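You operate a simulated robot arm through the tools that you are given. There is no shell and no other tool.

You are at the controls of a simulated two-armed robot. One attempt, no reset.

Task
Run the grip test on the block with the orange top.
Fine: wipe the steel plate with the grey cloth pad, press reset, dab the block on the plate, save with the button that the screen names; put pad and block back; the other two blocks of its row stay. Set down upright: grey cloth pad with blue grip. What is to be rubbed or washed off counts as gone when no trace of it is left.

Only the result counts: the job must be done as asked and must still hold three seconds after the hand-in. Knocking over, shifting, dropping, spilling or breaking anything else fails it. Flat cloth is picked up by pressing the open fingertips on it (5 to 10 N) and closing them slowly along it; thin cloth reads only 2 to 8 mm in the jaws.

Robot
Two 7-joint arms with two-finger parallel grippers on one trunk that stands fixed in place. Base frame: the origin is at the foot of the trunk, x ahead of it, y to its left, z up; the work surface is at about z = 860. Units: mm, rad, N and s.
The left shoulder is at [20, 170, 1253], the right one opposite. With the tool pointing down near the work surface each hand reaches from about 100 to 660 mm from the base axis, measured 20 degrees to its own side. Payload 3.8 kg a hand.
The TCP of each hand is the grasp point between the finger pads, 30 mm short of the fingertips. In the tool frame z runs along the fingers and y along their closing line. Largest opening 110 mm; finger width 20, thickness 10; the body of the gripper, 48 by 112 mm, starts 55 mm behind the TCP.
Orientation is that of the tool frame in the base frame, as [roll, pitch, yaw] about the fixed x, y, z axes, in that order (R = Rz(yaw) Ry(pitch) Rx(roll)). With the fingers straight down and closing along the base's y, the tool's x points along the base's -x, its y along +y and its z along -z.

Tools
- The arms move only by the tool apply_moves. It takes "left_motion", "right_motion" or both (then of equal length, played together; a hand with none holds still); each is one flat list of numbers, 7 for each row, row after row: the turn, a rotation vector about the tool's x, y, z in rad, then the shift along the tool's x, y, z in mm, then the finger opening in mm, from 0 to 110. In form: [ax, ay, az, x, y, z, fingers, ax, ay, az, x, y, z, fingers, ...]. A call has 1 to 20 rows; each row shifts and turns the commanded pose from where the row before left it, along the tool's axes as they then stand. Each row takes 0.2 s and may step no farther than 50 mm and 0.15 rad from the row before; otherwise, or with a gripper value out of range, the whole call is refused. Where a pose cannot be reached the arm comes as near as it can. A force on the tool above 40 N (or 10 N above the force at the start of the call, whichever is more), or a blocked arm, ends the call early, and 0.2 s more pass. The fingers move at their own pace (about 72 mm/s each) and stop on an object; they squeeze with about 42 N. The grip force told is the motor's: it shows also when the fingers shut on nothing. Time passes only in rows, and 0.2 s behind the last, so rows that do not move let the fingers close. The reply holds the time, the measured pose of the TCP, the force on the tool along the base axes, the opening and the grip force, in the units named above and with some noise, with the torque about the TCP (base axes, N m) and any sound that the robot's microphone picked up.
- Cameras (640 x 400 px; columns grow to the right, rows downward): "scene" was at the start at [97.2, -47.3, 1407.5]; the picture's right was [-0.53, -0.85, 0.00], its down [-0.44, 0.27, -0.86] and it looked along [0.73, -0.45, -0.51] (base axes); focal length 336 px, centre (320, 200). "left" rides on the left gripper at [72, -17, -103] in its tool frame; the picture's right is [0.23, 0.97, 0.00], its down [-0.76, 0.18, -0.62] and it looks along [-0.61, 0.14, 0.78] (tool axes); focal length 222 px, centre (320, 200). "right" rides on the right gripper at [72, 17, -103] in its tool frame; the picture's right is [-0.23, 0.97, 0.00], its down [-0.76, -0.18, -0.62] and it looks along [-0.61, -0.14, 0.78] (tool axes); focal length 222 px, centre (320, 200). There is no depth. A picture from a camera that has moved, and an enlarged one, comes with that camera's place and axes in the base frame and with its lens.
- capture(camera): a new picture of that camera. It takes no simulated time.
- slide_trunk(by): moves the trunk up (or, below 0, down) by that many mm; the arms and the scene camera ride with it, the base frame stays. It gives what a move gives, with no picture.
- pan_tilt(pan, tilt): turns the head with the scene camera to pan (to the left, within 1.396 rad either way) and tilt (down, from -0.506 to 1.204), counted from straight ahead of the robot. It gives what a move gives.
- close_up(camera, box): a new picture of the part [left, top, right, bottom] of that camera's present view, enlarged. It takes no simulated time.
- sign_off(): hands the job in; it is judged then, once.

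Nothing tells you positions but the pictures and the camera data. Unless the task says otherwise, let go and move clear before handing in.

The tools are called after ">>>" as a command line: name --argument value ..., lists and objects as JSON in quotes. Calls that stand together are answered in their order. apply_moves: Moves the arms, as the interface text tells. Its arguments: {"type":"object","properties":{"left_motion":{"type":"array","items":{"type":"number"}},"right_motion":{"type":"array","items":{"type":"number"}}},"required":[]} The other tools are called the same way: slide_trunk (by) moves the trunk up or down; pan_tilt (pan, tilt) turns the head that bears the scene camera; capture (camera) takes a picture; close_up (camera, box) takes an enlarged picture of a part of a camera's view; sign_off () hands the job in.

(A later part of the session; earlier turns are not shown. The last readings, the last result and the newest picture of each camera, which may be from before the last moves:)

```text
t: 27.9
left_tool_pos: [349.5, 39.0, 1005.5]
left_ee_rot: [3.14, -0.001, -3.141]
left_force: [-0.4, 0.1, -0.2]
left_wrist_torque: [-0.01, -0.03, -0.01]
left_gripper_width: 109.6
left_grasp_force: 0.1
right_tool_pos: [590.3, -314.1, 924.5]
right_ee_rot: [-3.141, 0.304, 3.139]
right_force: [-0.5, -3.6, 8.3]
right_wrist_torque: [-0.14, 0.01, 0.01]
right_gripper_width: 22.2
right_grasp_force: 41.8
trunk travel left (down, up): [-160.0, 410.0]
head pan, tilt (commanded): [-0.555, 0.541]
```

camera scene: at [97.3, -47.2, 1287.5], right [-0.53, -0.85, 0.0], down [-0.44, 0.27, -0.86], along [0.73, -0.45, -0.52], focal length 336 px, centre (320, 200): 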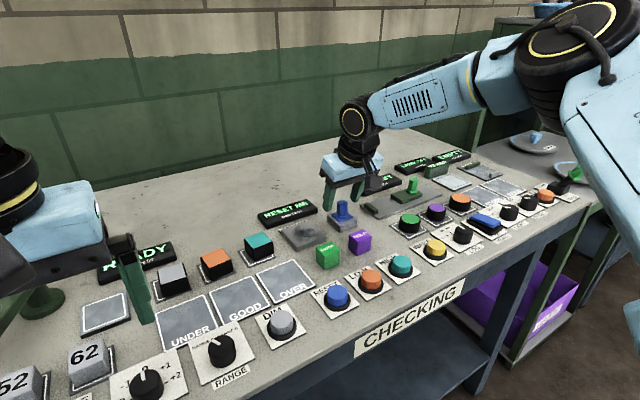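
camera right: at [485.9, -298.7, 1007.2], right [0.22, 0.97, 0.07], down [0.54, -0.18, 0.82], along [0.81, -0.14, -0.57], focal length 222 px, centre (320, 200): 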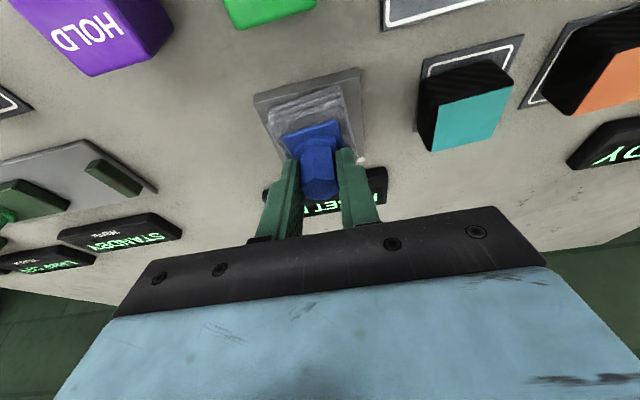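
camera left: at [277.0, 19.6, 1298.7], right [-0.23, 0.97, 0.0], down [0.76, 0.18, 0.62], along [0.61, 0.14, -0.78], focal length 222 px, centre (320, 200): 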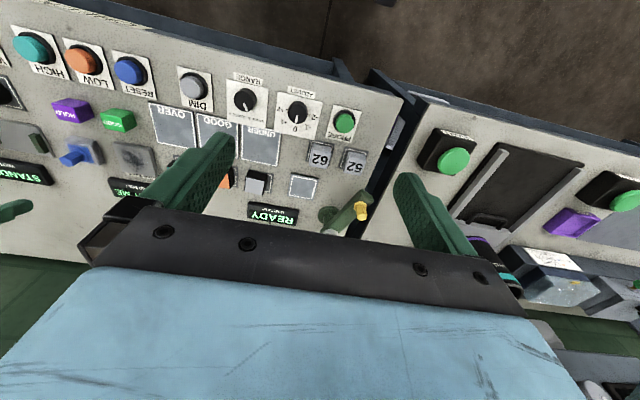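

Contact was kept throughout with no reach warnings. I'll lift the pad, move it aside over its home place, and inspect the plate.

>>> apply_moves --right_motion '[0, 0, 0, -7.2, 0, -22.9, 10, 0, 0, 0, -7.2, 0, -22.9, 10, 0, 0, 0, 0, -25, 0, 10, 0, 0, 0, 0, -25, 0, 10, 0, 0, 0, 0, -24, 0, 10, 0, 0, 0, 0, -24, 0, 10, 0, 0, 0, 0, 0, 0, 10]'

>>> close_up --camera "scene" --box '[268, 195, 332, 235]'

>>> capture --camera "right"

```text
t: 29.5
left_tool_pos: [349.1, 37.9, 1005.2]
left_ee_rot: [-3.14, -0.001, -3.141]
left_force: [-0.5, -0.4, -0.1]
left_wrist_torque: [-0.01, 0.02, -0.01]
left_gripper_width: 109.9
left_grasp_force: 0.1
right_tool_pos: [591.6, -412.2, 972.0]
right_ee_rot: [3.14, 0.301, -3.141]
right_force: [-0.3, 0.9, -0.7]
right_wrist_torque: [-0.03, 0.0, 0.01]
right_gripper_width: 21.6
right_grasp_force: 41.8
trunk travel left (down, up): [-160.0, 410.0]
head pan, tilt (commanded): [-0.555, 0.541]
```

```text
10.00 times, centred on (300, 215) of scene
camera zoom: at [97.2, -47.3, 1217.5], right [-0.53, -0.85, 0.0], down [-0.44, 0.27, -0.86], along [0.73, -0.45, -0.52], focal length 3363 px, centre (520, 50)
```

zoom: 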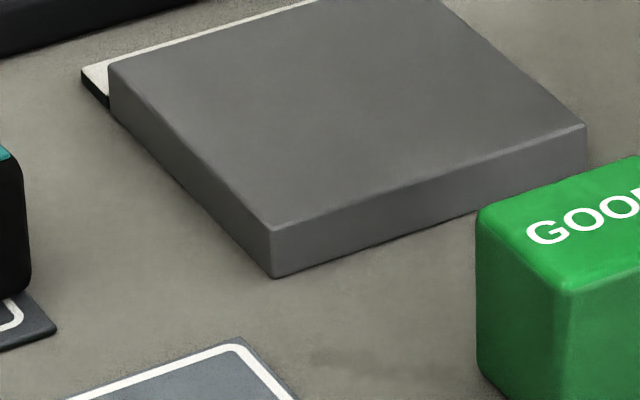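

```text
taken
camera right: at [490.9, -397.3, 1049.7], right [0.22, 0.97, 0.07], down [0.54, -0.18, 0.82], along [0.81, -0.14, -0.57], focal length 222 px, centre (320, 200)
```

right: 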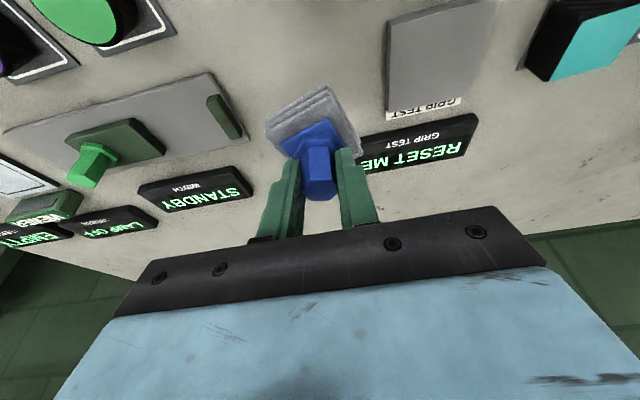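

The plate looks clean. I'll check closely for any faint traces, and check how the pad sits in the grip, as it looks turned.

>>> close_up --camera "scene" --box '[276, 185, 340, 225]'

>>> close_up --camera "right" --box '[376, 0, 504, 80]'

>>> close_up --camera "right" --box '[376, 50, 504, 130]'

>>> close_up --camera "right" --box '[240, 70, 400, 210]'

>>> close_up --camera "scene" --box '[300, 100, 428, 220]'

```text
10.00 times, centred on (308, 205) of scene
camera zoom: at [97.2, -47.3, 1217.5], right [-0.53, -0.85, 0.0], down [-0.44, 0.27, -0.86], along [0.73, -0.45, -0.52], focal length 3363 px, centre (440, 150)
```

zoom: 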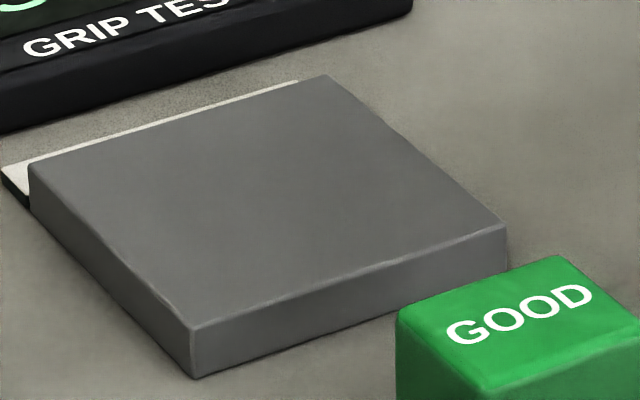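

```text
5.00 times, centred on (440, 40) of right
camera zoom: at [490.9, -397.3, 1049.7], right [0.22, 0.97, 0.07], down [0.54, -0.18, 0.82], along [0.81, -0.14, -0.57], focal length 1111 px, centre (-280, 1000)
```

zoom: 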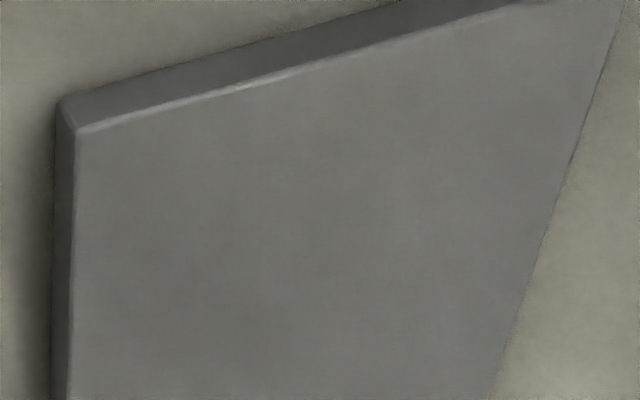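

```text
5.00 times, centred on (440, 90) of right
camera zoom: at [490.9, -397.3, 1049.7], right [0.22, 0.97, 0.07], down [0.54, -0.18, 0.82], along [0.81, -0.14, -0.57], focal length 1111 px, centre (-280, 750)
```

zoom: 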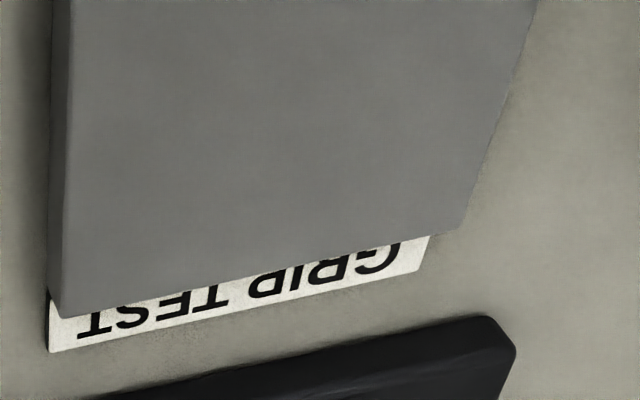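

```text
2.86 times, centred on (320, 140) of right
camera zoom: at [490.9, -397.3, 1049.7], right [0.22, 0.97, 0.07], down [0.54, -0.18, 0.82], along [0.81, -0.14, -0.57], focal length 635 px, centre (320, 371)
```

zoom: 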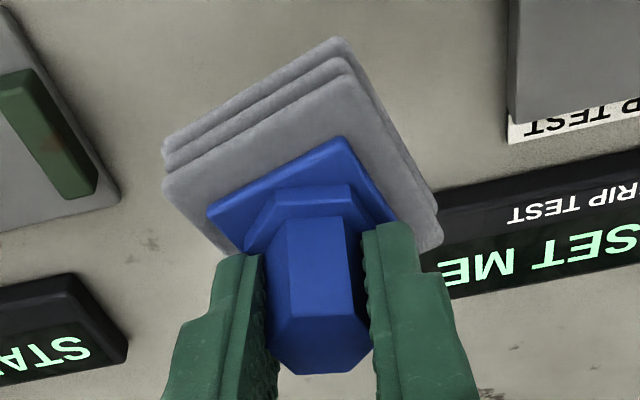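

```text
3.33 times, centred on (364, 160) of scene
camera zoom: at [97.2, -47.3, 1217.5], right [-0.53, -0.85, 0.0], down [-0.44, 0.27, -0.86], along [0.73, -0.45, -0.52], focal length 1121 px, centre (173, 333)
```

zoom: 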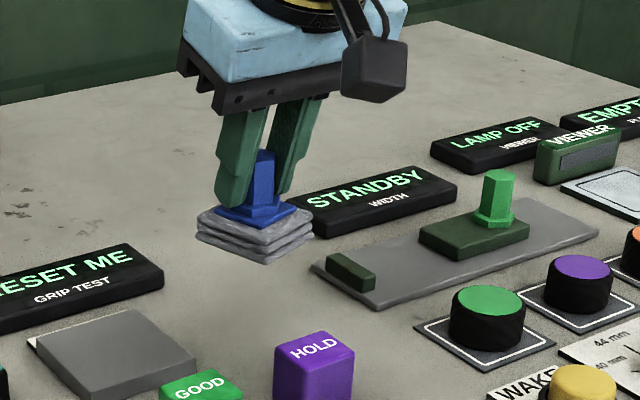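

The plate is spotless. The pad has turned about 19° in the grip, so I'll counter-turn the hand by that much about the vertical before setting the pad down.

>>> apply_moves --right_motion '[0.0328, 0, 0.105, 0, 0, 0, 10, 0.0328, 0, 0.105, 0, 0, 0, 10, 0.0328, 0, 0.105, 0, 0, 0, 10, 0, 0, 0, 0, 0, 0, 10]'

>>> close_up --camera "right" --box '[240, 70, 400, 170]'

>>> close_up --camera "scene" --box '[310, 120, 406, 180]'

```text
t: 30.5
left_tool_pos: [349.2, 37.8, 1004.4]
left_ee_rot: [3.141, -0.001, -3.14]
left_force: [-0.2, -0.1, 0.2]
left_wrist_torque: [0.04, -0.01, -0.02]
left_gripper_width: 110.0
left_grasp_force: 0.1
right_tool_pos: [592.3, -411.2, 973.0]
right_ee_rot: [-3.141, 0.302, 2.809]
right_force: [0.5, -0.5, -0.3]
right_wrist_torque: [0.02, 0.02, 0.01]
right_gripper_width: 21.7
right_grasp_force: 41.8
trunk travel left (down, up): [-160.0, 410.0]
head pan, tilt (commanded): [-0.555, 0.541]
```

```text
4.00 times, centred on (320, 120) of right
camera zoom: at [502.1, -365.2, 1050.1], right [0.52, 0.85, 0.07], down [0.45, -0.34, 0.82], along [0.72, -0.4, -0.57], focal length 888 px, centre (320, 520)
```

zoom: 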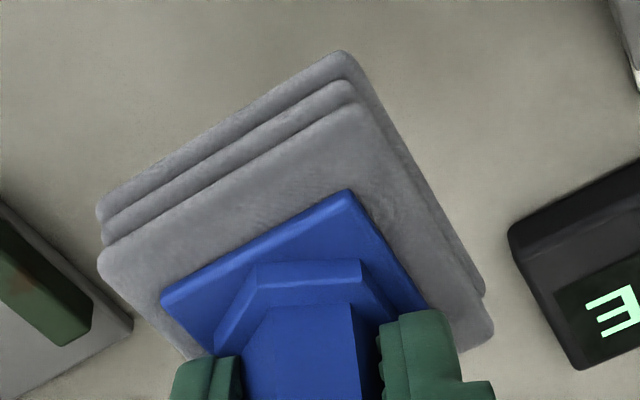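

```text
6.67 times, centred on (358, 150) of scene
camera zoom: at [97.3, -47.3, 1217.5], right [-0.53, -0.85, 0.0], down [-0.44, 0.27, -0.86], along [0.73, -0.45, -0.52], focal length 2242 px, centre (67, 533)
```

zoom: 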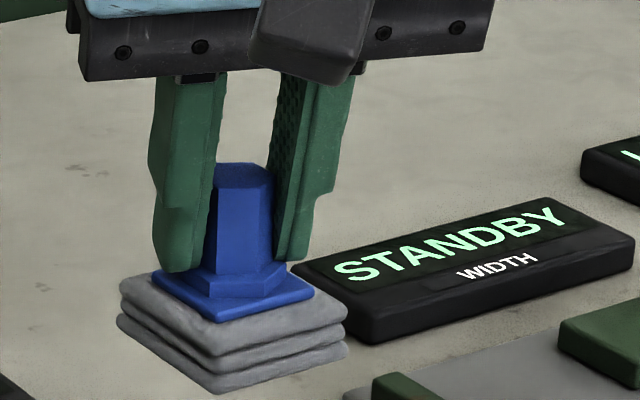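

The pad is now square with the bench again. I'll descend to a few mm above the surface at its home position.

>>> apply_moves --right_motion '[0, 0, 0, 5.35, 0.6, 16.5, 10, 0, 0, 0, 5.35, 0.6, 16.5, 10, 0, 0, 0, 5.35, 0.6, 16.5, 10, 0, 0, 0, 0, 0, 0, 10]'

>>> close_up --camera "scene" --box '[310, 140, 406, 200]'

```text
t: 31.5
left_tool_pos: [349.5, 37.2, 1004.5]
left_ee_rot: [-3.141, 0.001, -3.141]
left_force: [-0.2, 0.2, 0.2]
left_wrist_torque: [0.03, 0.01, 0.0]
left_gripper_width: 110.0
left_grasp_force: 0.0
right_tool_pos: [592.3, -411.9, 921.0]
right_ee_rot: [-3.141, 0.302, 2.81]
right_force: [-0.2, -0.3, -0.4]
right_wrist_torque: [0.0, -0.01, 0.0]
right_gripper_width: 21.4
right_grasp_force: 42.0
trunk travel left (down, up): [-160.0, 410.0]
head pan, tilt (commanded): [-0.555, 0.541]
```

```text
6.67 times, centred on (358, 170) of scene
camera zoom: at [97.2, -47.3, 1217.5], right [-0.53, -0.85, 0.0], down [-0.44, 0.27, -0.86], along [0.73, -0.45, -0.52], focal length 2242 px, centre (67, 400)
```

zoom: 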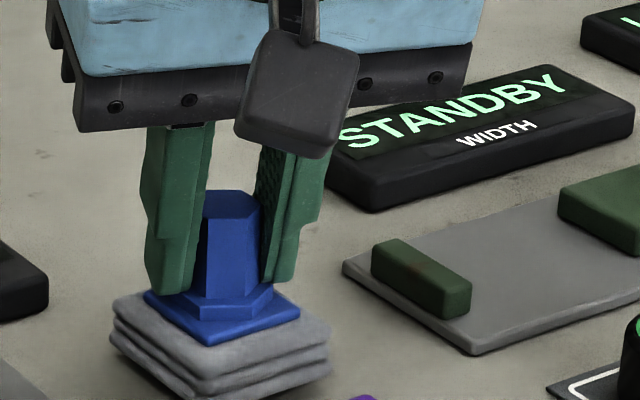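

>>> apply_moves --right_motion '[0, 0, 0, 0.446, 0, 1.43, 10, 0, 0, 0, 0.446, 0, 1.43, 10, 0, 0, 0, 0, 0, 0, 10]'

```text
t: 32.3
left_tool_pos: [350.2, 37.8, 1004.7]
left_ee_rot: [-3.141, 0.0, 3.141]
left_force: [1.1, -0.4, 0.1]
left_wrist_torque: [0.02, 0.02, 0.03]
left_gripper_width: 109.8
left_grasp_force: 0.0
right_tool_pos: [592.4, -410.6, 918.8]
right_ee_rot: [-3.141, 0.303, 2.808]
right_force: [0.3, -0.9, -0.8]
right_wrist_torque: [-0.03, 0.0, 0.01]
right_gripper_width: 21.4
right_grasp_force: 41.9
trunk travel left (down, up): [-160.0, 410.0]
head pan, tilt (commanded): [-0.555, 0.541]
```

>>> apply_moves --right_motion '[0, 0, 0, 0.446, 0, 1.43, 10, 0, 0, 0, 0.446, 0, 1.43, 10, 0, 0, 0, 0, 0, 0, 10]'

```text
t: 33.1
left_tool_pos: [349.0, 37.3, 1004.5]
left_ee_rot: [3.141, 0.002, -3.141]
left_force: [0.2, 0.4, -0.3]
left_wrist_torque: [0.03, 0.03, 0.0]
left_gripper_width: 110.0
left_grasp_force: 0.1
right_tool_pos: [592.3, -410.0, 914.5]
right_ee_rot: [-3.141, 0.302, 2.811]
right_force: [0.4, -0.2, 1.7]
right_wrist_torque: [0.04, -0.05, -0.03]
right_gripper_width: 21.7
right_grasp_force: 42.2
trunk travel left (down, up): [-160.0, 410.0]
head pan, tilt (commanded): [-0.555, 0.541]
```

Contact is just starting (1.7 N). I'll lower 1 mm more and release.

>>> apply_moves --right_motion '[0, 0, 0, 0.3, 0, 0.95, 10, 0, 0, 0, 0, 0, 0, 10, 0, 0, 0, 0, 0, 0, 24, 0, 0, 0, 0, 0, 0, 30, 0, 0, 0, 0, 0, 0, 50, 0, 0, 0, 0, 0, 0, 60, 0, 0, 0, 0, 0, 0, 60]'

>>> close_up --camera "scene" --box '[310, 140, 406, 200]'

>>> close_up --camera "right" --box '[240, 70, 400, 170]'

```text
t: 34.7
left_tool_pos: [349.6, 38.1, 1006.0]
left_ee_rot: [3.14, 0.001, -3.141]
left_force: [-0.1, 0.4, -0.2]
left_wrist_torque: [0.01, 0.02, -0.01]
left_gripper_width: 110.2
left_grasp_force: 0.0
right_tool_pos: [591.6, -411.2, 913.7]
right_ee_rot: [-3.14, 0.301, 2.81]
right_force: [0.7, 0.1, -0.1]
right_wrist_torque: [-0.03, 0.01, 0.01]
right_gripper_width: 60.1
right_grasp_force: 0.1
trunk travel left (down, up): [-160.0, 410.0]
head pan, tilt (commanded): [-0.555, 0.541]
```

```text
6.67 times, centred on (358, 170) of scene
camera zoom: at [97.2, -47.3, 1217.5], right [-0.53, -0.85, 0.0], down [-0.44, 0.27, -0.86], along [0.73, -0.45, -0.52], focal length 2242 px, centre (67, 400)
```

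zoom: 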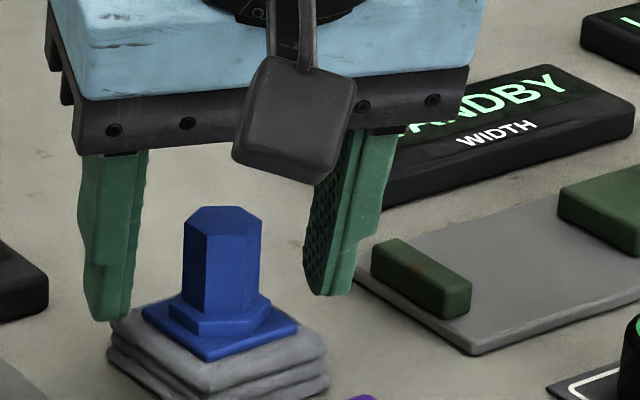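

```text
4.00 times, centred on (320, 120) of right
camera zoom: at [502.3, -363.5, 991.1], right [0.52, 0.85, 0.07], down [0.45, -0.34, 0.82], along [0.72, -0.4, -0.57], focal length 888 px, centre (320, 520)
```

zoom: 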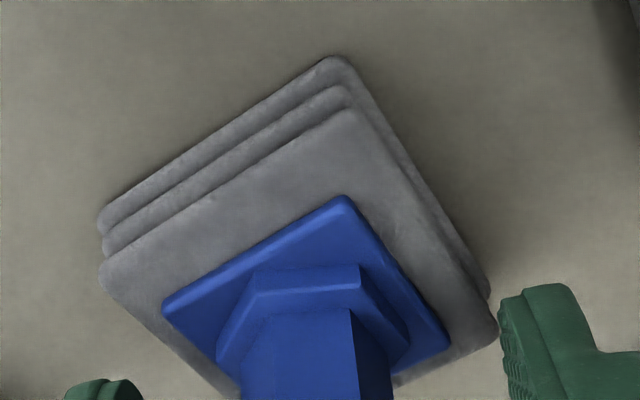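

The pad stands upright at home. I'll back the fingers out along their own axis, then straighten the hand to point down, and look at the pad and the buttons.

>>> apply_moves --right_motion '[0, 0, 0, 0, 0, -30, 60, 0, 0, 0, 0, 0, -40, 60, 0, 0, 0, 0, 0, -30, 60, -0.0329, 0, -0.1057, 0, 0, 0, 60, -0.0329, 0, -0.1057, 0, 0, 0, 60, -0.0329, 0, -0.1057, 0, 0, 0, 60, 0, 0.15, 0, 0, 0, 0, 60, 0, 0.15, 0, 0, 0, 0, 60, 0, 0, 0, 0, 0, 0, 60]'

>>> close_up --camera "scene" --box '[300, 150, 396, 210]'

>>> capture --camera "scene"

>>> capture --camera "right"

```text
t: 36.7
left_tool_pos: [349.1, 36.9, 1004.3]
left_ee_rot: [-3.14, 0.0, -3.139]
left_force: [-0.3, -0.6, 0.2]
left_wrist_torque: [0.02, 0.02, -0.01]
left_gripper_width: 110.1
left_grasp_force: 0.2
right_tool_pos: [563.6, -401.7, 1009.7]
right_ee_rot: [3.138, 0.001, -3.138]
right_force: [-0.3, -0.2, -0.1]
right_wrist_torque: [0.04, -0.01, 0.02]
right_gripper_width: 59.8
right_grasp_force: 0.1
trunk travel left (down, up): [-160.0, 410.0]
head pan, tilt (commanded): [-0.555, 0.541]
```

```text
6.67 times, centred on (348, 180) of scene
camera zoom: at [97.1, -47.3, 1217.5], right [-0.53, -0.85, 0.0], down [-0.44, 0.27, -0.86], along [0.73, -0.45, -0.51], focal length 2242 px, centre (133, 333)
```

zoom: 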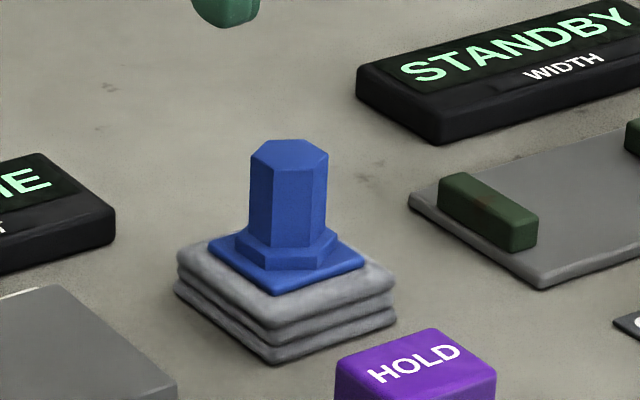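

```text
taken
camera scene: at [97.1, -47.3, 1217.5], right [-0.53, -0.85, 0.0], down [-0.44, 0.27, -0.86], along [0.73, -0.45, -0.51], focal length 336 px, centre (320, 200)
```

scene: 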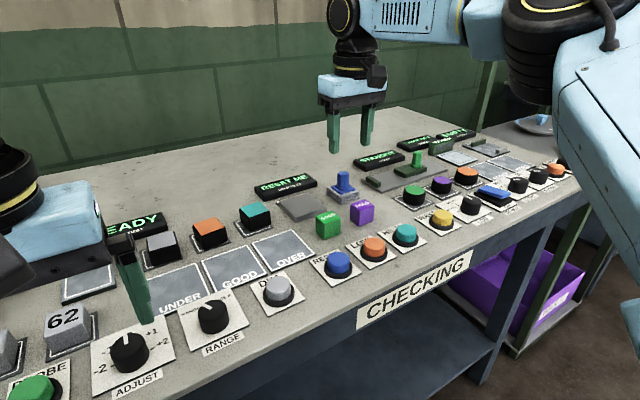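

```text
taken
camera right: at [490.3, -385.2, 1113.0], right [0.23, 0.97, 0.0], down [0.76, -0.18, 0.62], along [0.61, -0.14, -0.78], focal length 222 px, centre (320, 200)
```

right: 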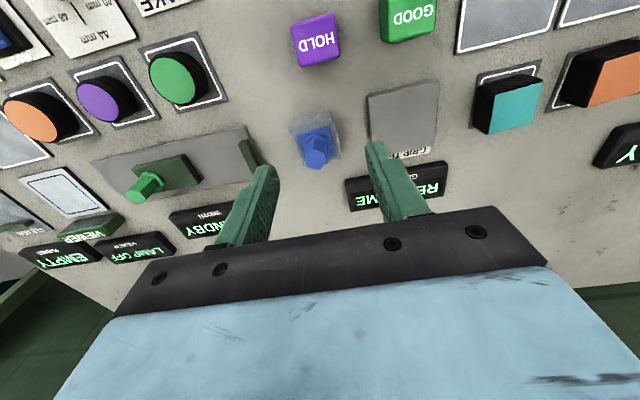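

The pad is back where it was, upright. Now I'll measure the RESET button from this lower viewpoint.

>>> close_up --camera "scene" --box '[300, 210, 428, 290]'

>>> close_up --camera "scene" --box '[180, 190, 276, 250]'

```text
5.00 times, centred on (364, 250) of scene
camera zoom: at [97.1, -47.3, 1217.5], right [-0.53, -0.85, 0.0], down [-0.44, 0.27, -0.86], along [0.73, -0.45, -0.51], focal length 1681 px, centre (100, -50)
```

zoom: 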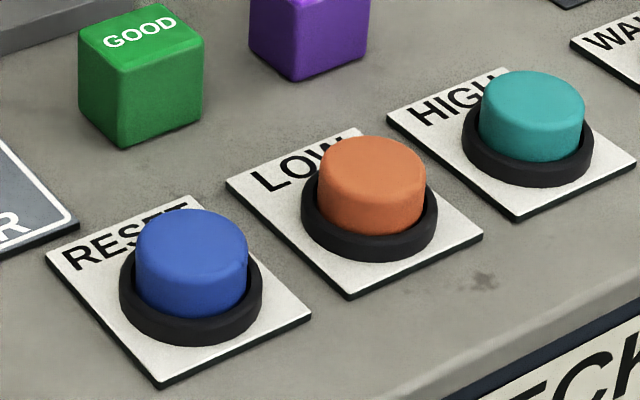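

```text
6.67 times, centred on (228, 220) of scene
camera zoom: at [97.1, -47.3, 1217.5], right [-0.53, -0.85, 0.0], down [-0.44, 0.27, -0.86], along [0.73, -0.45, -0.51], focal length 2242 px, centre (933, 67)
```

zoom: 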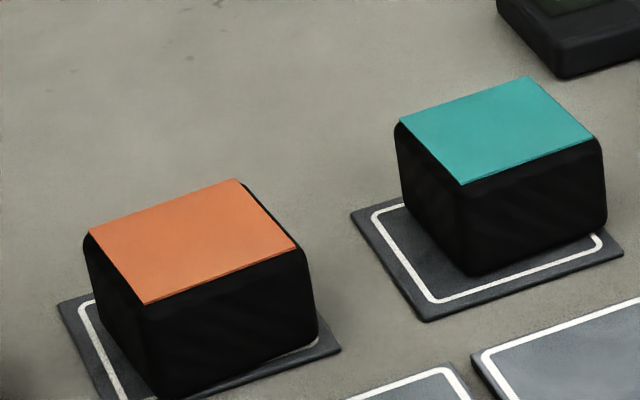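

RESET is at about (409, -273) with its cap top near z=885; the orange block's top centre is about (587, -132) at z≈890, turned about 5°. I'll close the fingers and move above RESET.

>>> apply_moves --right_motion '[0, 0, 0, 30.9, 25.7, 9, 40, 0, 0, 0, 30.9, 25.7, 9, 20, 0, 0, 0, 30.9, 25.7, 9, 0, 0, 0, 0, 30.9, 25.7, 9, 0, 0, 0, 0, 30.9, 25.7, 9, 0, 0, 0, 0, 0, 0, 0, 0, 0, 0, 0, 0, 0, 0, 0]'

>>> capture --camera "right"

>>> close_up --camera "scene" --box '[270, 180, 430, 280]'

```text
t: 38.3
left_tool_pos: [349.4, 37.1, 1005.6]
left_ee_rot: [3.14, -0.001, -3.139]
left_force: [0.4, 0.1, 0.4]
left_wrist_torque: [-0.01, 0.01, 0.01]
left_gripper_width: 110.2
left_grasp_force: 0.1
right_tool_pos: [409.2, -272.9, 964.4]
right_ee_rot: [3.141, 0.0, -3.14]
right_force: [-0.2, -0.2, -0.1]
right_wrist_torque: [0.0, -0.03, 0.0]
right_gripper_width: 0.0
right_grasp_force: 38.2
trunk travel left (down, up): [-160.0, 410.0]
head pan, tilt (commanded): [-0.555, 0.541]
```

```text
taken
camera right: at [336.2, -257.0, 1066.7], right [0.23, 0.97, 0.0], down [0.76, -0.18, 0.63], along [0.61, -0.14, -0.78], focal length 222 px, centre (320, 200)
```

right: 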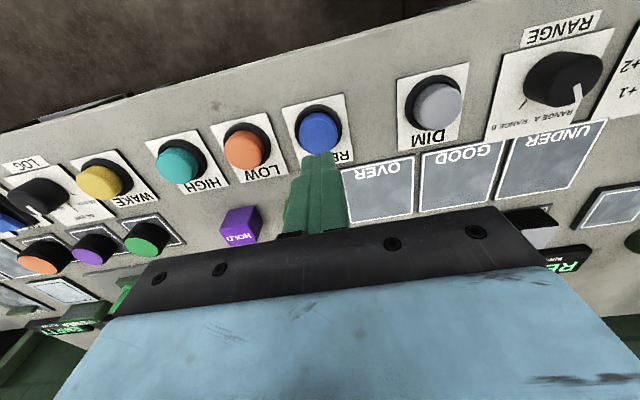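

```text
4.00 times, centred on (350, 230) of scene
camera zoom: at [97.3, -47.3, 1217.5], right [-0.53, -0.85, 0.0], down [-0.44, 0.27, -0.86], along [0.73, -0.45, -0.52], focal length 1345 px, centre (200, 80)
```

zoom: 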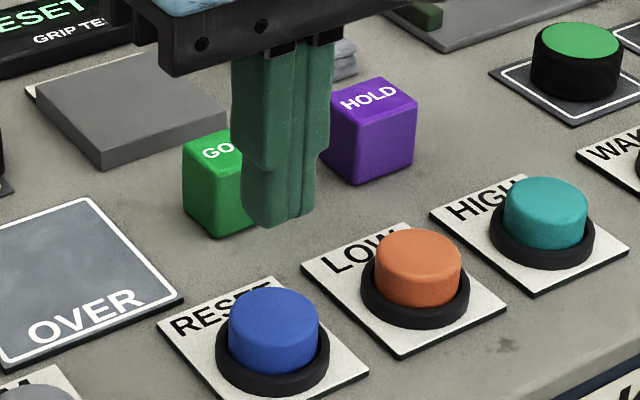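

Aligned over RESET. I'll come down to just above the cap and then press in small steps.

>>> apply_moves --right_motion '[0, 0, 0, 0, 0, 20, 0, 0, 0, 0, 0, 0, 20, 0, 0, 0, 0, 0, 0, 6, 0, 0, 0, 0, 0, 0, 2, 0, 0, 0, 0, 0, 0, 2, 0]'

>>> close_up --camera "scene" --box '[270, 180, 430, 280]'

```text
t: 39.5
left_tool_pos: [347.9, 36.9, 1005.2]
left_ee_rot: [-3.141, 0.0, -3.142]
left_force: [0.8, 0.6, -0.1]
left_wrist_torque: [0.0, -0.01, -0.05]
left_gripper_width: 110.2
left_grasp_force: 0.0
right_tool_pos: [409.1, -272.9, 914.3]
right_ee_rot: [-3.14, 0.005, -3.137]
right_force: [0.1, -0.3, 1.9]
right_wrist_torque: [0.0, -0.01, 0.03]
right_gripper_width: 0.1
right_grasp_force: 38.1
trunk travel left (down, up): [-160.0, 410.0]
head pan, tilt (commanded): [-0.555, 0.541]
```

```text
4.00 times, centred on (350, 230) of scene
camera zoom: at [97.2, -47.3, 1217.5], right [-0.53, -0.85, 0.0], down [-0.44, 0.27, -0.86], along [0.73, -0.45, -0.52], focal length 1345 px, centre (200, 80)
```

zoom: 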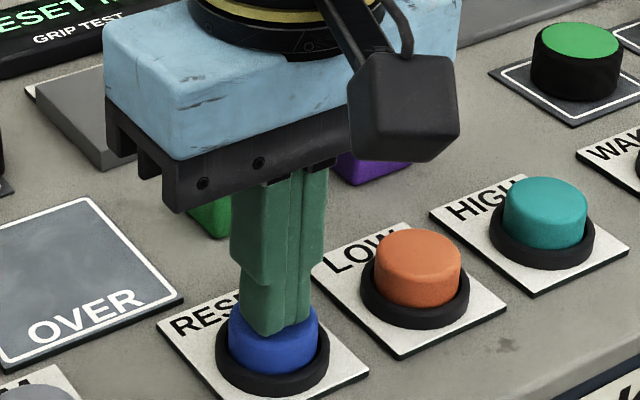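

>>> apply_moves --right_motion '[0, 0, 0, 0, 0, 1.5, 0, 0, 0, 0, 0, 0, 1.5, 0, 0, 0, 0, 0, 0, 1.5, 0]'

>>> capture --camera "scene"

```text
t: 40.3
left_tool_pos: [349.2, 38.2, 1005.5]
left_ee_rot: [3.14, 0.0, -3.141]
left_force: [0.0, -0.1, -0.2]
left_wrist_torque: [-0.02, -0.02, -0.04]
left_gripper_width: 109.6
left_grasp_force: 0.0
right_tool_pos: [409.4, -273.3, 910.2]
right_ee_rot: [-3.141, 0.005, -3.139]
right_force: [-1.5, -2.1, 8.7]
right_wrist_torque: [-0.1, 0.08, -0.01]
right_gripper_width: 0.2
right_grasp_force: 37.7
trunk travel left (down, up): [-160.0, 410.0]
head pan, tilt (commanded): [-0.555, 0.541]
heard: click
```

```text
taken
camera scene: at [96.6, -47.2, 1217.7], right [-0.53, -0.85, 0.0], down [-0.44, 0.27, -0.86], along [0.73, -0.45, -0.51], focal length 336 px, centre (320, 200)
```

scene: 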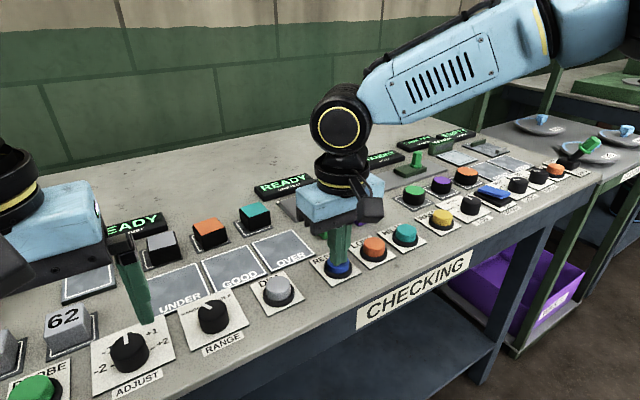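

A click, and the GRIP TEST screen now reads READY. I'll rise and move above the orange block with the fingers open.

>>> apply_moves --right_motion '[0, 0, 0, 0, 0, -40, 0, 0, 0, 0, 0, 0, -40, 0, 0, 0, 0, -29.7, 23.5, 0, 15, 0, 0, 0, -29.7, 23.5, 0, 30, 0, 0, 0, -29.7, 23.5, 0, 45, 0, 0, 0, -29.7, 23.5, 0, 58, 0, 0, 0, -29.7, 23.5, 0, 58, 0, 0, 0, -29.7, 23.5, 0, 58, 0, 0, 0, 0, 0, 0, 58]'

>>> capture --camera "right"

>>> close_up --camera "scene" --box '[120, 140, 360, 290]'

```text
t: 42.3
left_tool_pos: [349.9, 36.4, 1004.9]
left_ee_rot: [3.141, 0.0, -3.141]
left_force: [0.6, 0.3, -0.2]
left_wrist_torque: [-0.01, 0.02, 0.01]
left_gripper_width: 110.0
left_grasp_force: 0.1
right_tool_pos: [509.7, -195.6, 989.0]
right_ee_rot: [-3.141, 0.003, -3.141]
right_force: [0.1, 0.4, 0.2]
right_wrist_torque: [-0.01, 0.0, -0.02]
right_gripper_width: 58.2
right_grasp_force: 0.0
right hand out of reach, approached as far as the arm can: row 6, 7, 8
trunk travel left (down, up): [-160.0, 410.0]
head pan, tilt (commanded): [-0.555, 0.541]
```

```text
taken
camera right: at [436.4, -178.9, 1092.2], right [0.23, 0.97, 0.0], down [0.76, -0.18, 0.63], along [0.61, -0.14, -0.78], focal length 222 px, centre (320, 200)
```

right: 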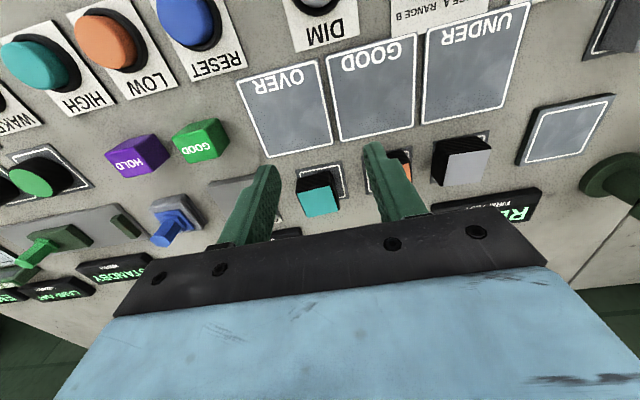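

```text
2.67 times, centred on (240, 215) of scene
camera zoom: at [97.3, -47.3, 1217.5], right [-0.53, -0.85, 0.0], down [-0.44, 0.27, -0.86], along [0.73, -0.45, -0.52], focal length 897 px, centre (533, 160)
```

zoom: 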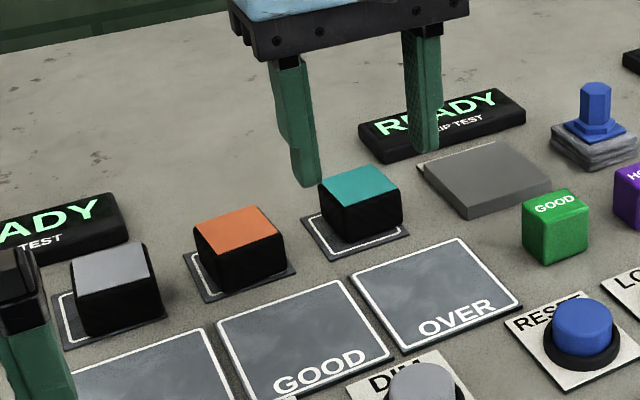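

The straight-down pose runs out of reach toward the centre. I'll tilt the hand forward 0.3 rad again here and then continue toward the block.

>>> apply_moves --right_motion '[0, -0.15, 0, 0, 0, 0, 58, 0, -0.15, 0, 0, 0, 0, 58, 0, 0, 0, -18.5, 16, 5.8, 58, 0, 0, 0, -18.5, 16, 5.8, 58, 0, 0, 0, -18.5, 16, 5.8, 58, 0, 0, 0, -18.5, 16, 5.8, 58, 0, 0, 0, 0, 0, 0, 58]'

>>> capture --camera "scene"

```text
t: 43.9
left_tool_pos: [349.4, 37.4, 1004.8]
left_ee_rot: [-3.14, -0.002, 3.141]
left_force: [0.7, 0.8, 0.2]
left_wrist_torque: [0.0, -0.01, -0.01]
left_gripper_width: 109.7
left_grasp_force: 0.0
right_tool_pos: [541.5, -168.7, 989.3]
right_ee_rot: [-3.14, 0.305, -3.14]
right_force: [0.0, -0.6, -0.3]
right_wrist_torque: [0.01, 0.01, 0.01]
right_gripper_width: 58.0
right_grasp_force: 0.0
right hand out of reach, approached as far as the arm can: row 4, 5, 6
trunk travel left (down, up): [-160.0, 410.0]
head pan, tilt (commanded): [-0.555, 0.541]
```

```text
taken
camera scene: at [97.4, -47.4, 1217.5], right [-0.53, -0.85, 0.0], down [-0.44, 0.27, -0.86], along [0.73, -0.45, -0.52], focal length 336 px, centre (320, 200)
```

scene: 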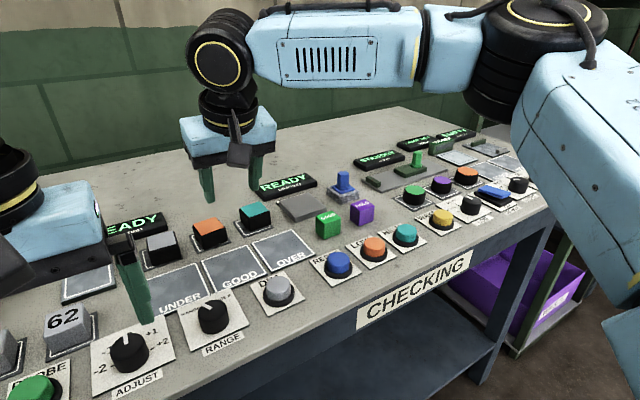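

The elbow is not stretched, so a joint limit seems to hold the hand back. Turning the hand counter-clockwise with the forearm may free it; I'll try 0.45 rad of yaw and then move toward the block.

>>> apply_moves --right_motion '[-0.045, 0, -0.143, 0, 0, 0, 58, -0.045, 0, -0.143, 0, 0, 0, 58, -0.045, 0, -0.143, 0, 0, 0, 58, 0, 0, 0, -17.1, 4.4, 8.9, 58, 0, 0, 0, -17.1, 4.4, 8.9, 58, 0, 0, 0, -17.1, 4.4, 8.9, 58, 0, 0, 0, 0, 0, 0, 58]'

```text
t: 45.5
left_tool_pos: [350.1, 37.8, 1004.1]
left_ee_rot: [3.141, 0.001, -3.139]
left_force: [0.0, -0.2, -0.8]
left_wrist_torque: [-0.01, -0.02, 0.0]
left_gripper_width: 109.9
left_grasp_force: 0.0
right_tool_pos: [552.9, -160.9, 984.0]
right_ee_rot: [3.139, 0.303, -2.691]
right_force: [0.2, -0.8, -1.5]
right_wrist_torque: [-0.02, 0.03, 0.01]
right_gripper_width: 58.1
right_grasp_force: 0.0
right hand out of reach, approached as far as the arm can: row 4, 5, 6
trunk travel left (down, up): [-160.0, 410.0]
head pan, tilt (commanded): [-0.555, 0.541]
```

The limit seems tied to the wrist being well above the lowered shoulder. I'll turn back to match the block's slight yaw, come lower (fingertips still above everything), and try forward again.

>>> apply_moves --right_motion '[0.0351, 0, 0.1117, 0, 0, 0, 58, 0.0351, 0, 0.1117, 0, 0, 0, 58, 0.0351, 0, 0.1117, 0, 0, 0, 58, 0, 0, 0, 6.7, 0, 21.5, 58, 0, 0, 0, 6.7, 0, 21.5, 58, 0, 0, 0, -17.5, 12.8, 5.5, 58, 0, 0, 0, -17.5, 12.8, 5.5, 58, 0, 0, 0, 0, 0, 0, 58]'

```text
t: 47.3
left_tool_pos: [349.7, 38.5, 1005.3]
left_ee_rot: [-3.141, 0.0, -3.141]
left_force: [0.8, -0.2, -0.2]
left_wrist_torque: [0.0, 0.02, 0.02]
left_gripper_width: 110.0
left_grasp_force: 0.0
right_tool_pos: [545.0, -171.3, 941.5]
right_ee_rot: [3.141, 0.304, -3.042]
right_force: [-0.5, 0.7, -0.4]
right_wrist_torque: [-0.03, 0.0, 0.02]
right_gripper_width: 58.1
right_grasp_force: 0.0
right hand out of reach, approached as far as the arm can: row 2, 3, 5, 6, 7
trunk travel left (down, up): [-160.0, 410.0]
head pan, tilt (commanded): [-0.555, 0.541]
```

Same boundary. I'll try a different path: pull back near the body first, swing inward there, then extend forward, with the left hand eased further out of the way.

>>> apply_moves --left_motion '[0, 0, 0, 8, 9, 0, 110, 0, 0, 0, 8, 9, 0, 110, 0, 0, 0, 8, 9, 0, 110, 0, 0, 0, 8, 9, 0, 110, 0, 0, 0, 8, 9, 0, 110, 0, 0, 0, 8, 9, 0, 110, 0, 0, 0, 0, 0, 0, 110]' --right_motion '[0, 0, 0, -6.7, 0, -21.5, 58, 0, 0, 0, -6.7, 0, -21.5, 58, 0, 0, 0, 26.3, 13, -8.2, 58, 0, 0, 0, 26.3, 13, -8.2, 58, 0, 0, 0, 26.3, 13, -8.2, 58, 0, 0, 0, 26.3, 13, -8.2, 58, 0, 0, 0, 0, 0, 0, 58]'

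```text
t: 48.9
left_tool_pos: [301.0, 91.2, 1005.4]
left_ee_rot: [-3.142, 0.0, 3.141]
left_force: [0.1, -0.2, 0.2]
left_wrist_torque: [-0.01, -0.02, 0.02]
left_gripper_width: 110.0
left_grasp_force: 0.0
right_tool_pos: [428.2, -129.8, 987.9]
right_ee_rot: [-3.141, 0.302, -3.043]
right_force: [-0.2, 0.5, -0.3]
right_wrist_torque: [-0.01, -0.02, -0.01]
right_gripper_width: 58.1
right_grasp_force: 0.0
trunk travel left (down, up): [-160.0, 410.0]
head pan, tilt (commanded): [-0.555, 0.541]
```

>>> apply_moves --right_motion '[0, 0, 0, -24.9, -2.6, 7.8, 58, 0, 0, 0, -24.9, -2.6, 7.8, 58, 0, 0, 0, -24.9, -2.6, 7.8, 58, 0, 0, 0, -24.9, -2.6, 7.8, 58, 0, 0, 0, -24.9, -2.6, 7.8, 58, 0, 0, 0, -24.9, -2.6, 7.8, 58, 0, 0, 0, 0, 0, 0, 58]'

>>> capture --camera "scene"

```text
t: 50.5
left_tool_pos: [300.8, 91.4, 1004.6]
left_ee_rot: [3.141, 0.0, 3.142]
left_force: [0.3, -0.1, -0.4]
left_wrist_torque: [-0.03, 0.02, 0.04]
left_gripper_width: 109.9
left_grasp_force: 0.1
right_tool_pos: [551.2, -174.1, 987.8]
right_ee_rot: [3.14, 0.302, -3.042]
right_force: [-0.4, 0.2, -0.2]
right_wrist_torque: [0.01, 0.0, 0.01]
right_gripper_width: 58.0
right_grasp_force: 0.1
right hand out of reach, approached as far as the arm can: row 3, 4, 5, 6
trunk travel left (down, up): [-160.0, 410.0]
head pan, tilt (commanded): [-0.555, 0.541]
```

```text
taken
camera scene: at [97.2, -47.3, 1217.5], right [-0.53, -0.85, 0.0], down [-0.44, 0.27, -0.86], along [0.73, -0.45, -0.52], focal length 336 px, centre (320, 200)
```

scene: 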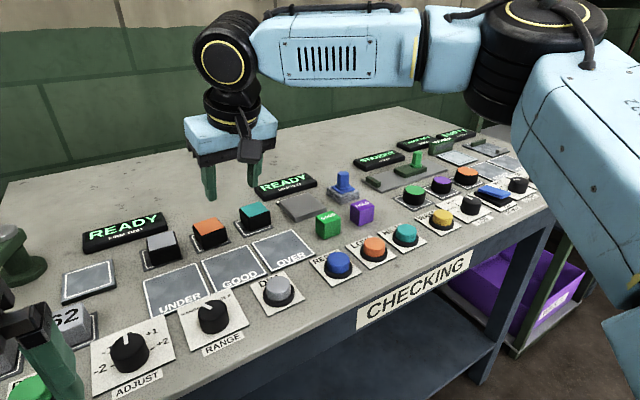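

The hand slides along the same boundary, so something in the upper arm is at a limit. I'll look at the right arm's posture to understand it.

>>> pan_tilt --pan -1.1 --tilt 0.35

>>> capture --camera "scene"

```text
t: 51.5
left_tool_pos: [302.3, 91.3, 1004.8]
left_ee_rot: [-3.141, 0.0, -3.139]
left_force: [0.5, -0.5, -0.4]
left_wrist_torque: [0.01, 0.01, -0.02]
left_gripper_width: 110.0
left_grasp_force: 0.1
right_tool_pos: [551.5, -173.1, 988.3]
right_ee_rot: [3.14, 0.303, -3.042]
right_force: [0.2, 0.0, 0.5]
right_wrist_torque: [-0.02, 0.02, -0.01]
right_gripper_width: 57.9
right_grasp_force: 0.1
trunk travel left (down, up): [-160.0, 410.0]
head pan, tilt (commanded): [-1.1, 0.351]
```

```text
taken
camera scene: at [63.1, -82.8, 1235.0], right [-0.89, -0.46, 0.0], down [-0.16, 0.31, -0.94], along [0.43, -0.84, -0.34], focal length 336 px, centre (320, 200)
```

scene: 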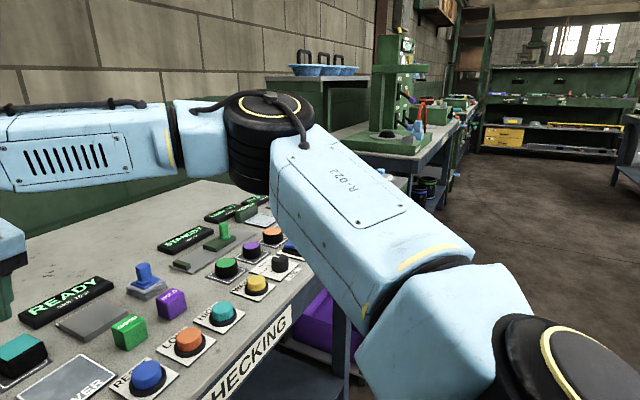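

The elbow is bent about 90° and sits above the shoulder, so the low trunk is likely what forces the shoulder to its limit. I'll raise the trunk 150 mm and try again.

>>> slide_trunk --by 150

>>> apply_moves --right_motion '[0, 0, 0, 11.9, 0, 38.2, 58, 0, 0, 0, 11.9, 0, 38.2, 58, 0, 0, 0, 11.9, 0, 38.2, 58, 0, 0, 0, 0, 0, 0, 58]'

```text
t: 53.2
left_tool_pos: [301.9, 91.4, 1154.2]
left_ee_rot: [-3.141, 0.0, 3.141]
left_force: [0.2, -0.3, 0.9]
left_wrist_torque: [-0.01, 0.0, 0.01]
left_gripper_width: 109.8
left_grasp_force: 0.0
right_tool_pos: [551.6, -174.2, 1137.2]
right_ee_rot: [3.14, 0.304, -3.042]
right_force: [-0.1, -0.6, 0.8]
right_wrist_torque: [0.01, -0.01, -0.03]
right_gripper_width: 57.9
right_grasp_force: 0.1
trunk travel left (down, up): [-310.0, 260.0]
head pan, tilt (commanded): [-1.1, 0.351]
```

```text
t: 54.2
left_tool_pos: [302.3, 92.9, 1154.2]
left_ee_rot: [3.142, 0.0, 3.14]
left_force: [0.3, -0.2, 0.3]
left_wrist_torque: [-0.01, -0.02, 0.03]
left_gripper_width: 110.0
left_grasp_force: 0.0
right_tool_pos: [535.8, -188.3, 1023.8]
right_ee_rot: [3.14, 0.307, -3.041]
right_force: [0.1, 0.4, 0.1]
right_wrist_torque: [-0.02, 0.02, 0.01]
right_gripper_width: 58.1
right_grasp_force: 0.1
right hand out of reach, approached as far as the arm can: row 2, 3
trunk travel left (down, up): [-310.0, 260.0]
head pan, tilt (commanded): [-1.1, 0.351]
```

Still limited. The left arm began in a pose whose mirror image would be well inside this boundary, so the arm's posture is path dependent. I'll lift the right hand high and bring it inward, mirroring the left hand's starting pose, then extend forward.

>>> apply_moves --left_motion '[0, 0, 0, 0, 10, 0, 110, 0, 0, 0, 0, 10, 0, 110, 0, 0, 0, 0, 10, 0, 110, 0, 0, 0, 0, 10, 0, 110, 0, 0, 0, 0, 10, 0, 110, 0, 0, 0, 0, 10, 0, 110, 0, 0, 0, 0, 10, 0, 110, 0, 0, 0, 0, 0, 0, 110]' --right_motion '[0, 0.15, 0, 0, 0, 0, 58, 0, 0.15, 0, 0, 0, 0, 58, 0, 0, 0, 19, 23.6, -26.2, 58, 0, 0, 0, 19, 23.6, -26.2, 58, 0, 0, 0, 19, 23.6, -26.2, 58, 0, 0, 0, 19, 23.6, -26.2, 58, 0, 0, 0, 19, 23.6, -26.2, 58, 0, 0, 0, 0, 0, 0, 58]'

>>> capture --camera "scene"

```text
t: 56.0
left_tool_pos: [300.1, 160.7, 1154.4]
left_ee_rot: [3.141, 0.0, 3.141]
left_force: [0.2, 0.4, 0.8]
left_wrist_torque: [0.06, -0.01, 0.02]
left_gripper_width: 109.8
left_grasp_force: 0.0
right_tool_pos: [404.2, -117.9, 1159.6]
right_ee_rot: [3.139, 0.003, -3.043]
right_force: [0.0, -0.1, 0.8]
right_wrist_torque: [0.01, -0.01, 0.0]
right_gripper_width: 58.2
right_grasp_force: 0.1
right hand out of reach, approached as far as the arm can: row 1, 2, 7
trunk travel left (down, up): [-310.0, 260.0]
head pan, tilt (commanded): [-1.1, 0.351]
```

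```text
taken
camera scene: at [63.4, -83.1, 1384.9], right [-0.89, -0.45, 0.0], down [-0.16, 0.31, -0.94], along [0.43, -0.84, -0.34], focal length 336 px, centre (320, 200)
```

scene: 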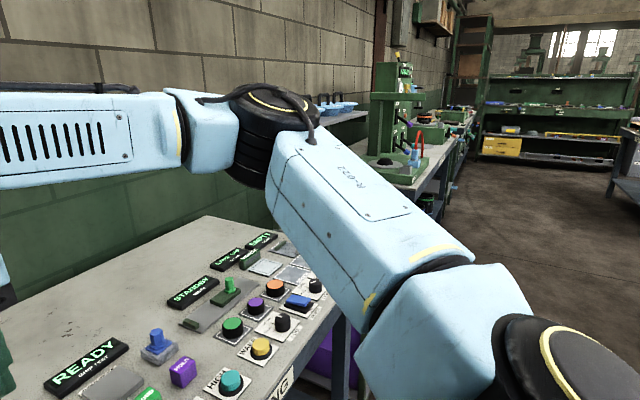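

>>> pan_tilt --pan 1.1 --tilt 0.35

>>> capture --camera "scene"

```text
t: 58.1
left_tool_pos: [301.0, 160.6, 1154.7]
left_ee_rot: [3.142, 0.0, -3.141]
left_force: [0.5, 0.6, 0.0]
left_wrist_torque: [0.02, 0.04, 0.0]
left_gripper_width: 110.0
left_grasp_force: 0.0
right_tool_pos: [404.7, -117.4, 1159.3]
right_ee_rot: [3.137, 0.005, -3.04]
right_force: [-0.1, 0.1, -0.2]
right_wrist_torque: [0.01, -0.01, 0.0]
right_gripper_width: 58.1
right_grasp_force: 0.0
trunk travel left (down, up): [-310.0, 260.0]
head pan, tilt (commanded): [1.1, 0.351]
```

```text
taken
camera scene: at [63.0, 83.1, 1385.0], right [0.89, -0.45, 0.0], down [-0.16, -0.31, -0.94], along [0.43, 0.84, -0.34], focal length 336 px, centre (320, 200)
```

scene: 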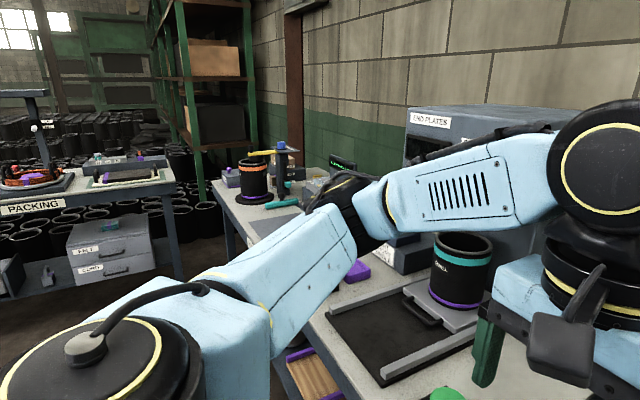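

The right upper arm looks identical in both pictures, as if its shoulder yaw were at a stop. To learn whether that is a true limit, I'll move the right hand away and check how far inward the left arm (mirror twin) can go.

>>> apply_moves --right_motion '[0, 0, 0, 0, -40, 0, 58, 0, 0, 0, 0, -40, 0, 58, 0, 0, 0, 0, -40, 0, 58, 0, 0, 0, 0, -40, 0, 58, 0, 0, 0, 0, -40, 0, 58, 0, 0, 0, 0, 0, 0, 58]'

>>> apply_moves --left_motion '[0, 0, 0, -23.8, -35.2, 0, 110, 0, 0, 0, -23.8, -35.2, 0, 110, 0, 0, 0, -23.8, -35.2, 0, 110, 0, 0, 0, -23.8, -35.2, 0, 110, 0, 0, 0, -23.8, -35.2, 0, 110, 0, 0, 0, 0, 0, 0, 110]'

>>> capture --camera "scene"

```text
t: 59.5
left_tool_pos: [301.6, 161.6, 1152.9]
left_ee_rot: [-3.141, 0.0, 3.141]
left_force: [0.1, 0.3, 0.0]
left_wrist_torque: [-0.04, 0.03, -0.05]
left_gripper_width: 110.0
left_grasp_force: 0.2
right_tool_pos: [424.1, -316.7, 1159.9]
right_ee_rot: [3.14, 0.004, -3.041]
right_force: [0.1, 0.1, -0.9]
right_wrist_torque: [0.02, 0.0, 0.01]
right_gripper_width: 58.3
right_grasp_force: 0.0
trunk travel left (down, up): [-310.0, 260.0]
head pan, tilt (commanded): [1.1, 0.351]
```

```text
t: 60.9
left_tool_pos: [420.0, -15.1, 1155.4]
left_ee_rot: [-3.141, -0.001, -3.14]
left_force: [-0.1, 0.4, 0.7]
left_wrist_torque: [0.0, 0.01, 0.01]
left_gripper_width: 110.1
left_grasp_force: 0.0
right_tool_pos: [423.7, -316.6, 1160.1]
right_ee_rot: [3.139, 0.004, -3.043]
right_force: [0.3, 0.3, 0.7]
right_wrist_torque: [-0.03, -0.02, -0.02]
right_gripper_width: 58.1
right_grasp_force: 0.0
trunk travel left (down, up): [-310.0, 260.0]
head pan, tilt (commanded): [1.1, 0.351]
```

```text
taken
camera scene: at [62.6, 83.9, 1384.9], right [0.89, -0.45, 0.0], down [-0.16, -0.31, -0.94], along [0.43, 0.84, -0.34], focal length 336 px, centre (320, 200)
```

scene: 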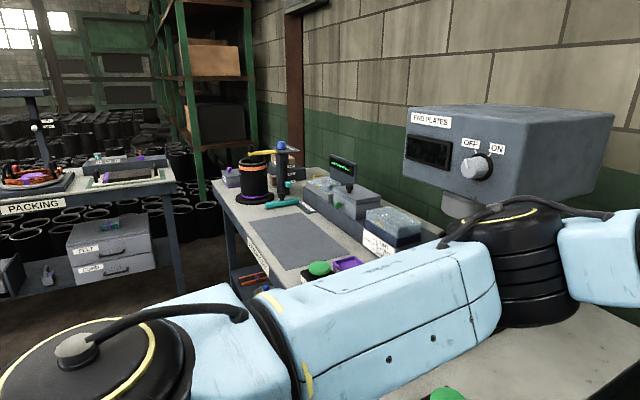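

The left arm swings its elbow much farther in, with the elbow lower. So the right arm's stop is a matter of posture (elbow carried too high). Let me look at the right arm's posture now.

>>> pan_tilt --pan -1.1 --tilt 0.35

>>> capture --camera "scene"

```text
t: 63.0
left_tool_pos: [420.3, -15.3, 1154.5]
left_ee_rot: [3.14, -0.001, -3.14]
left_force: [-0.8, 0.2, 0.0]
left_wrist_torque: [-0.01, -0.02, -0.01]
left_gripper_width: 109.7
left_grasp_force: 0.2
right_tool_pos: [425.4, -316.3, 1160.6]
right_ee_rot: [3.14, 0.002, -3.042]
right_force: [-0.8, 0.1, 0.3]
right_wrist_torque: [-0.03, 0.02, 0.02]
right_gripper_width: 58.0
right_grasp_force: 0.0
trunk travel left (down, up): [-310.0, 260.0]
head pan, tilt (commanded): [-1.1, 0.351]
```

```text
taken
camera scene: at [63.0, -82.8, 1385.0], right [-0.89, -0.45, 0.0], down [-0.16, 0.31, -0.94], along [0.43, -0.84, -0.34], focal length 336 px, centre (320, 200)
```

scene: 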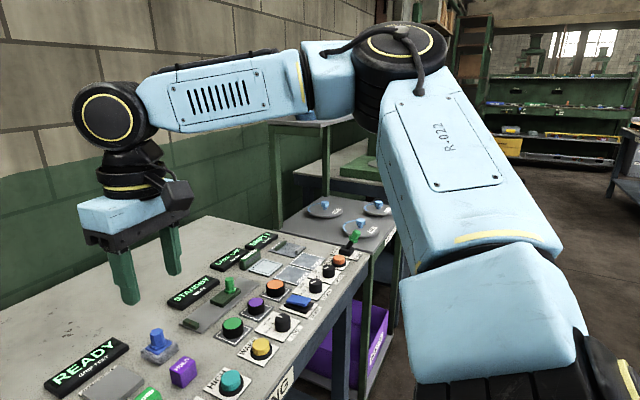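

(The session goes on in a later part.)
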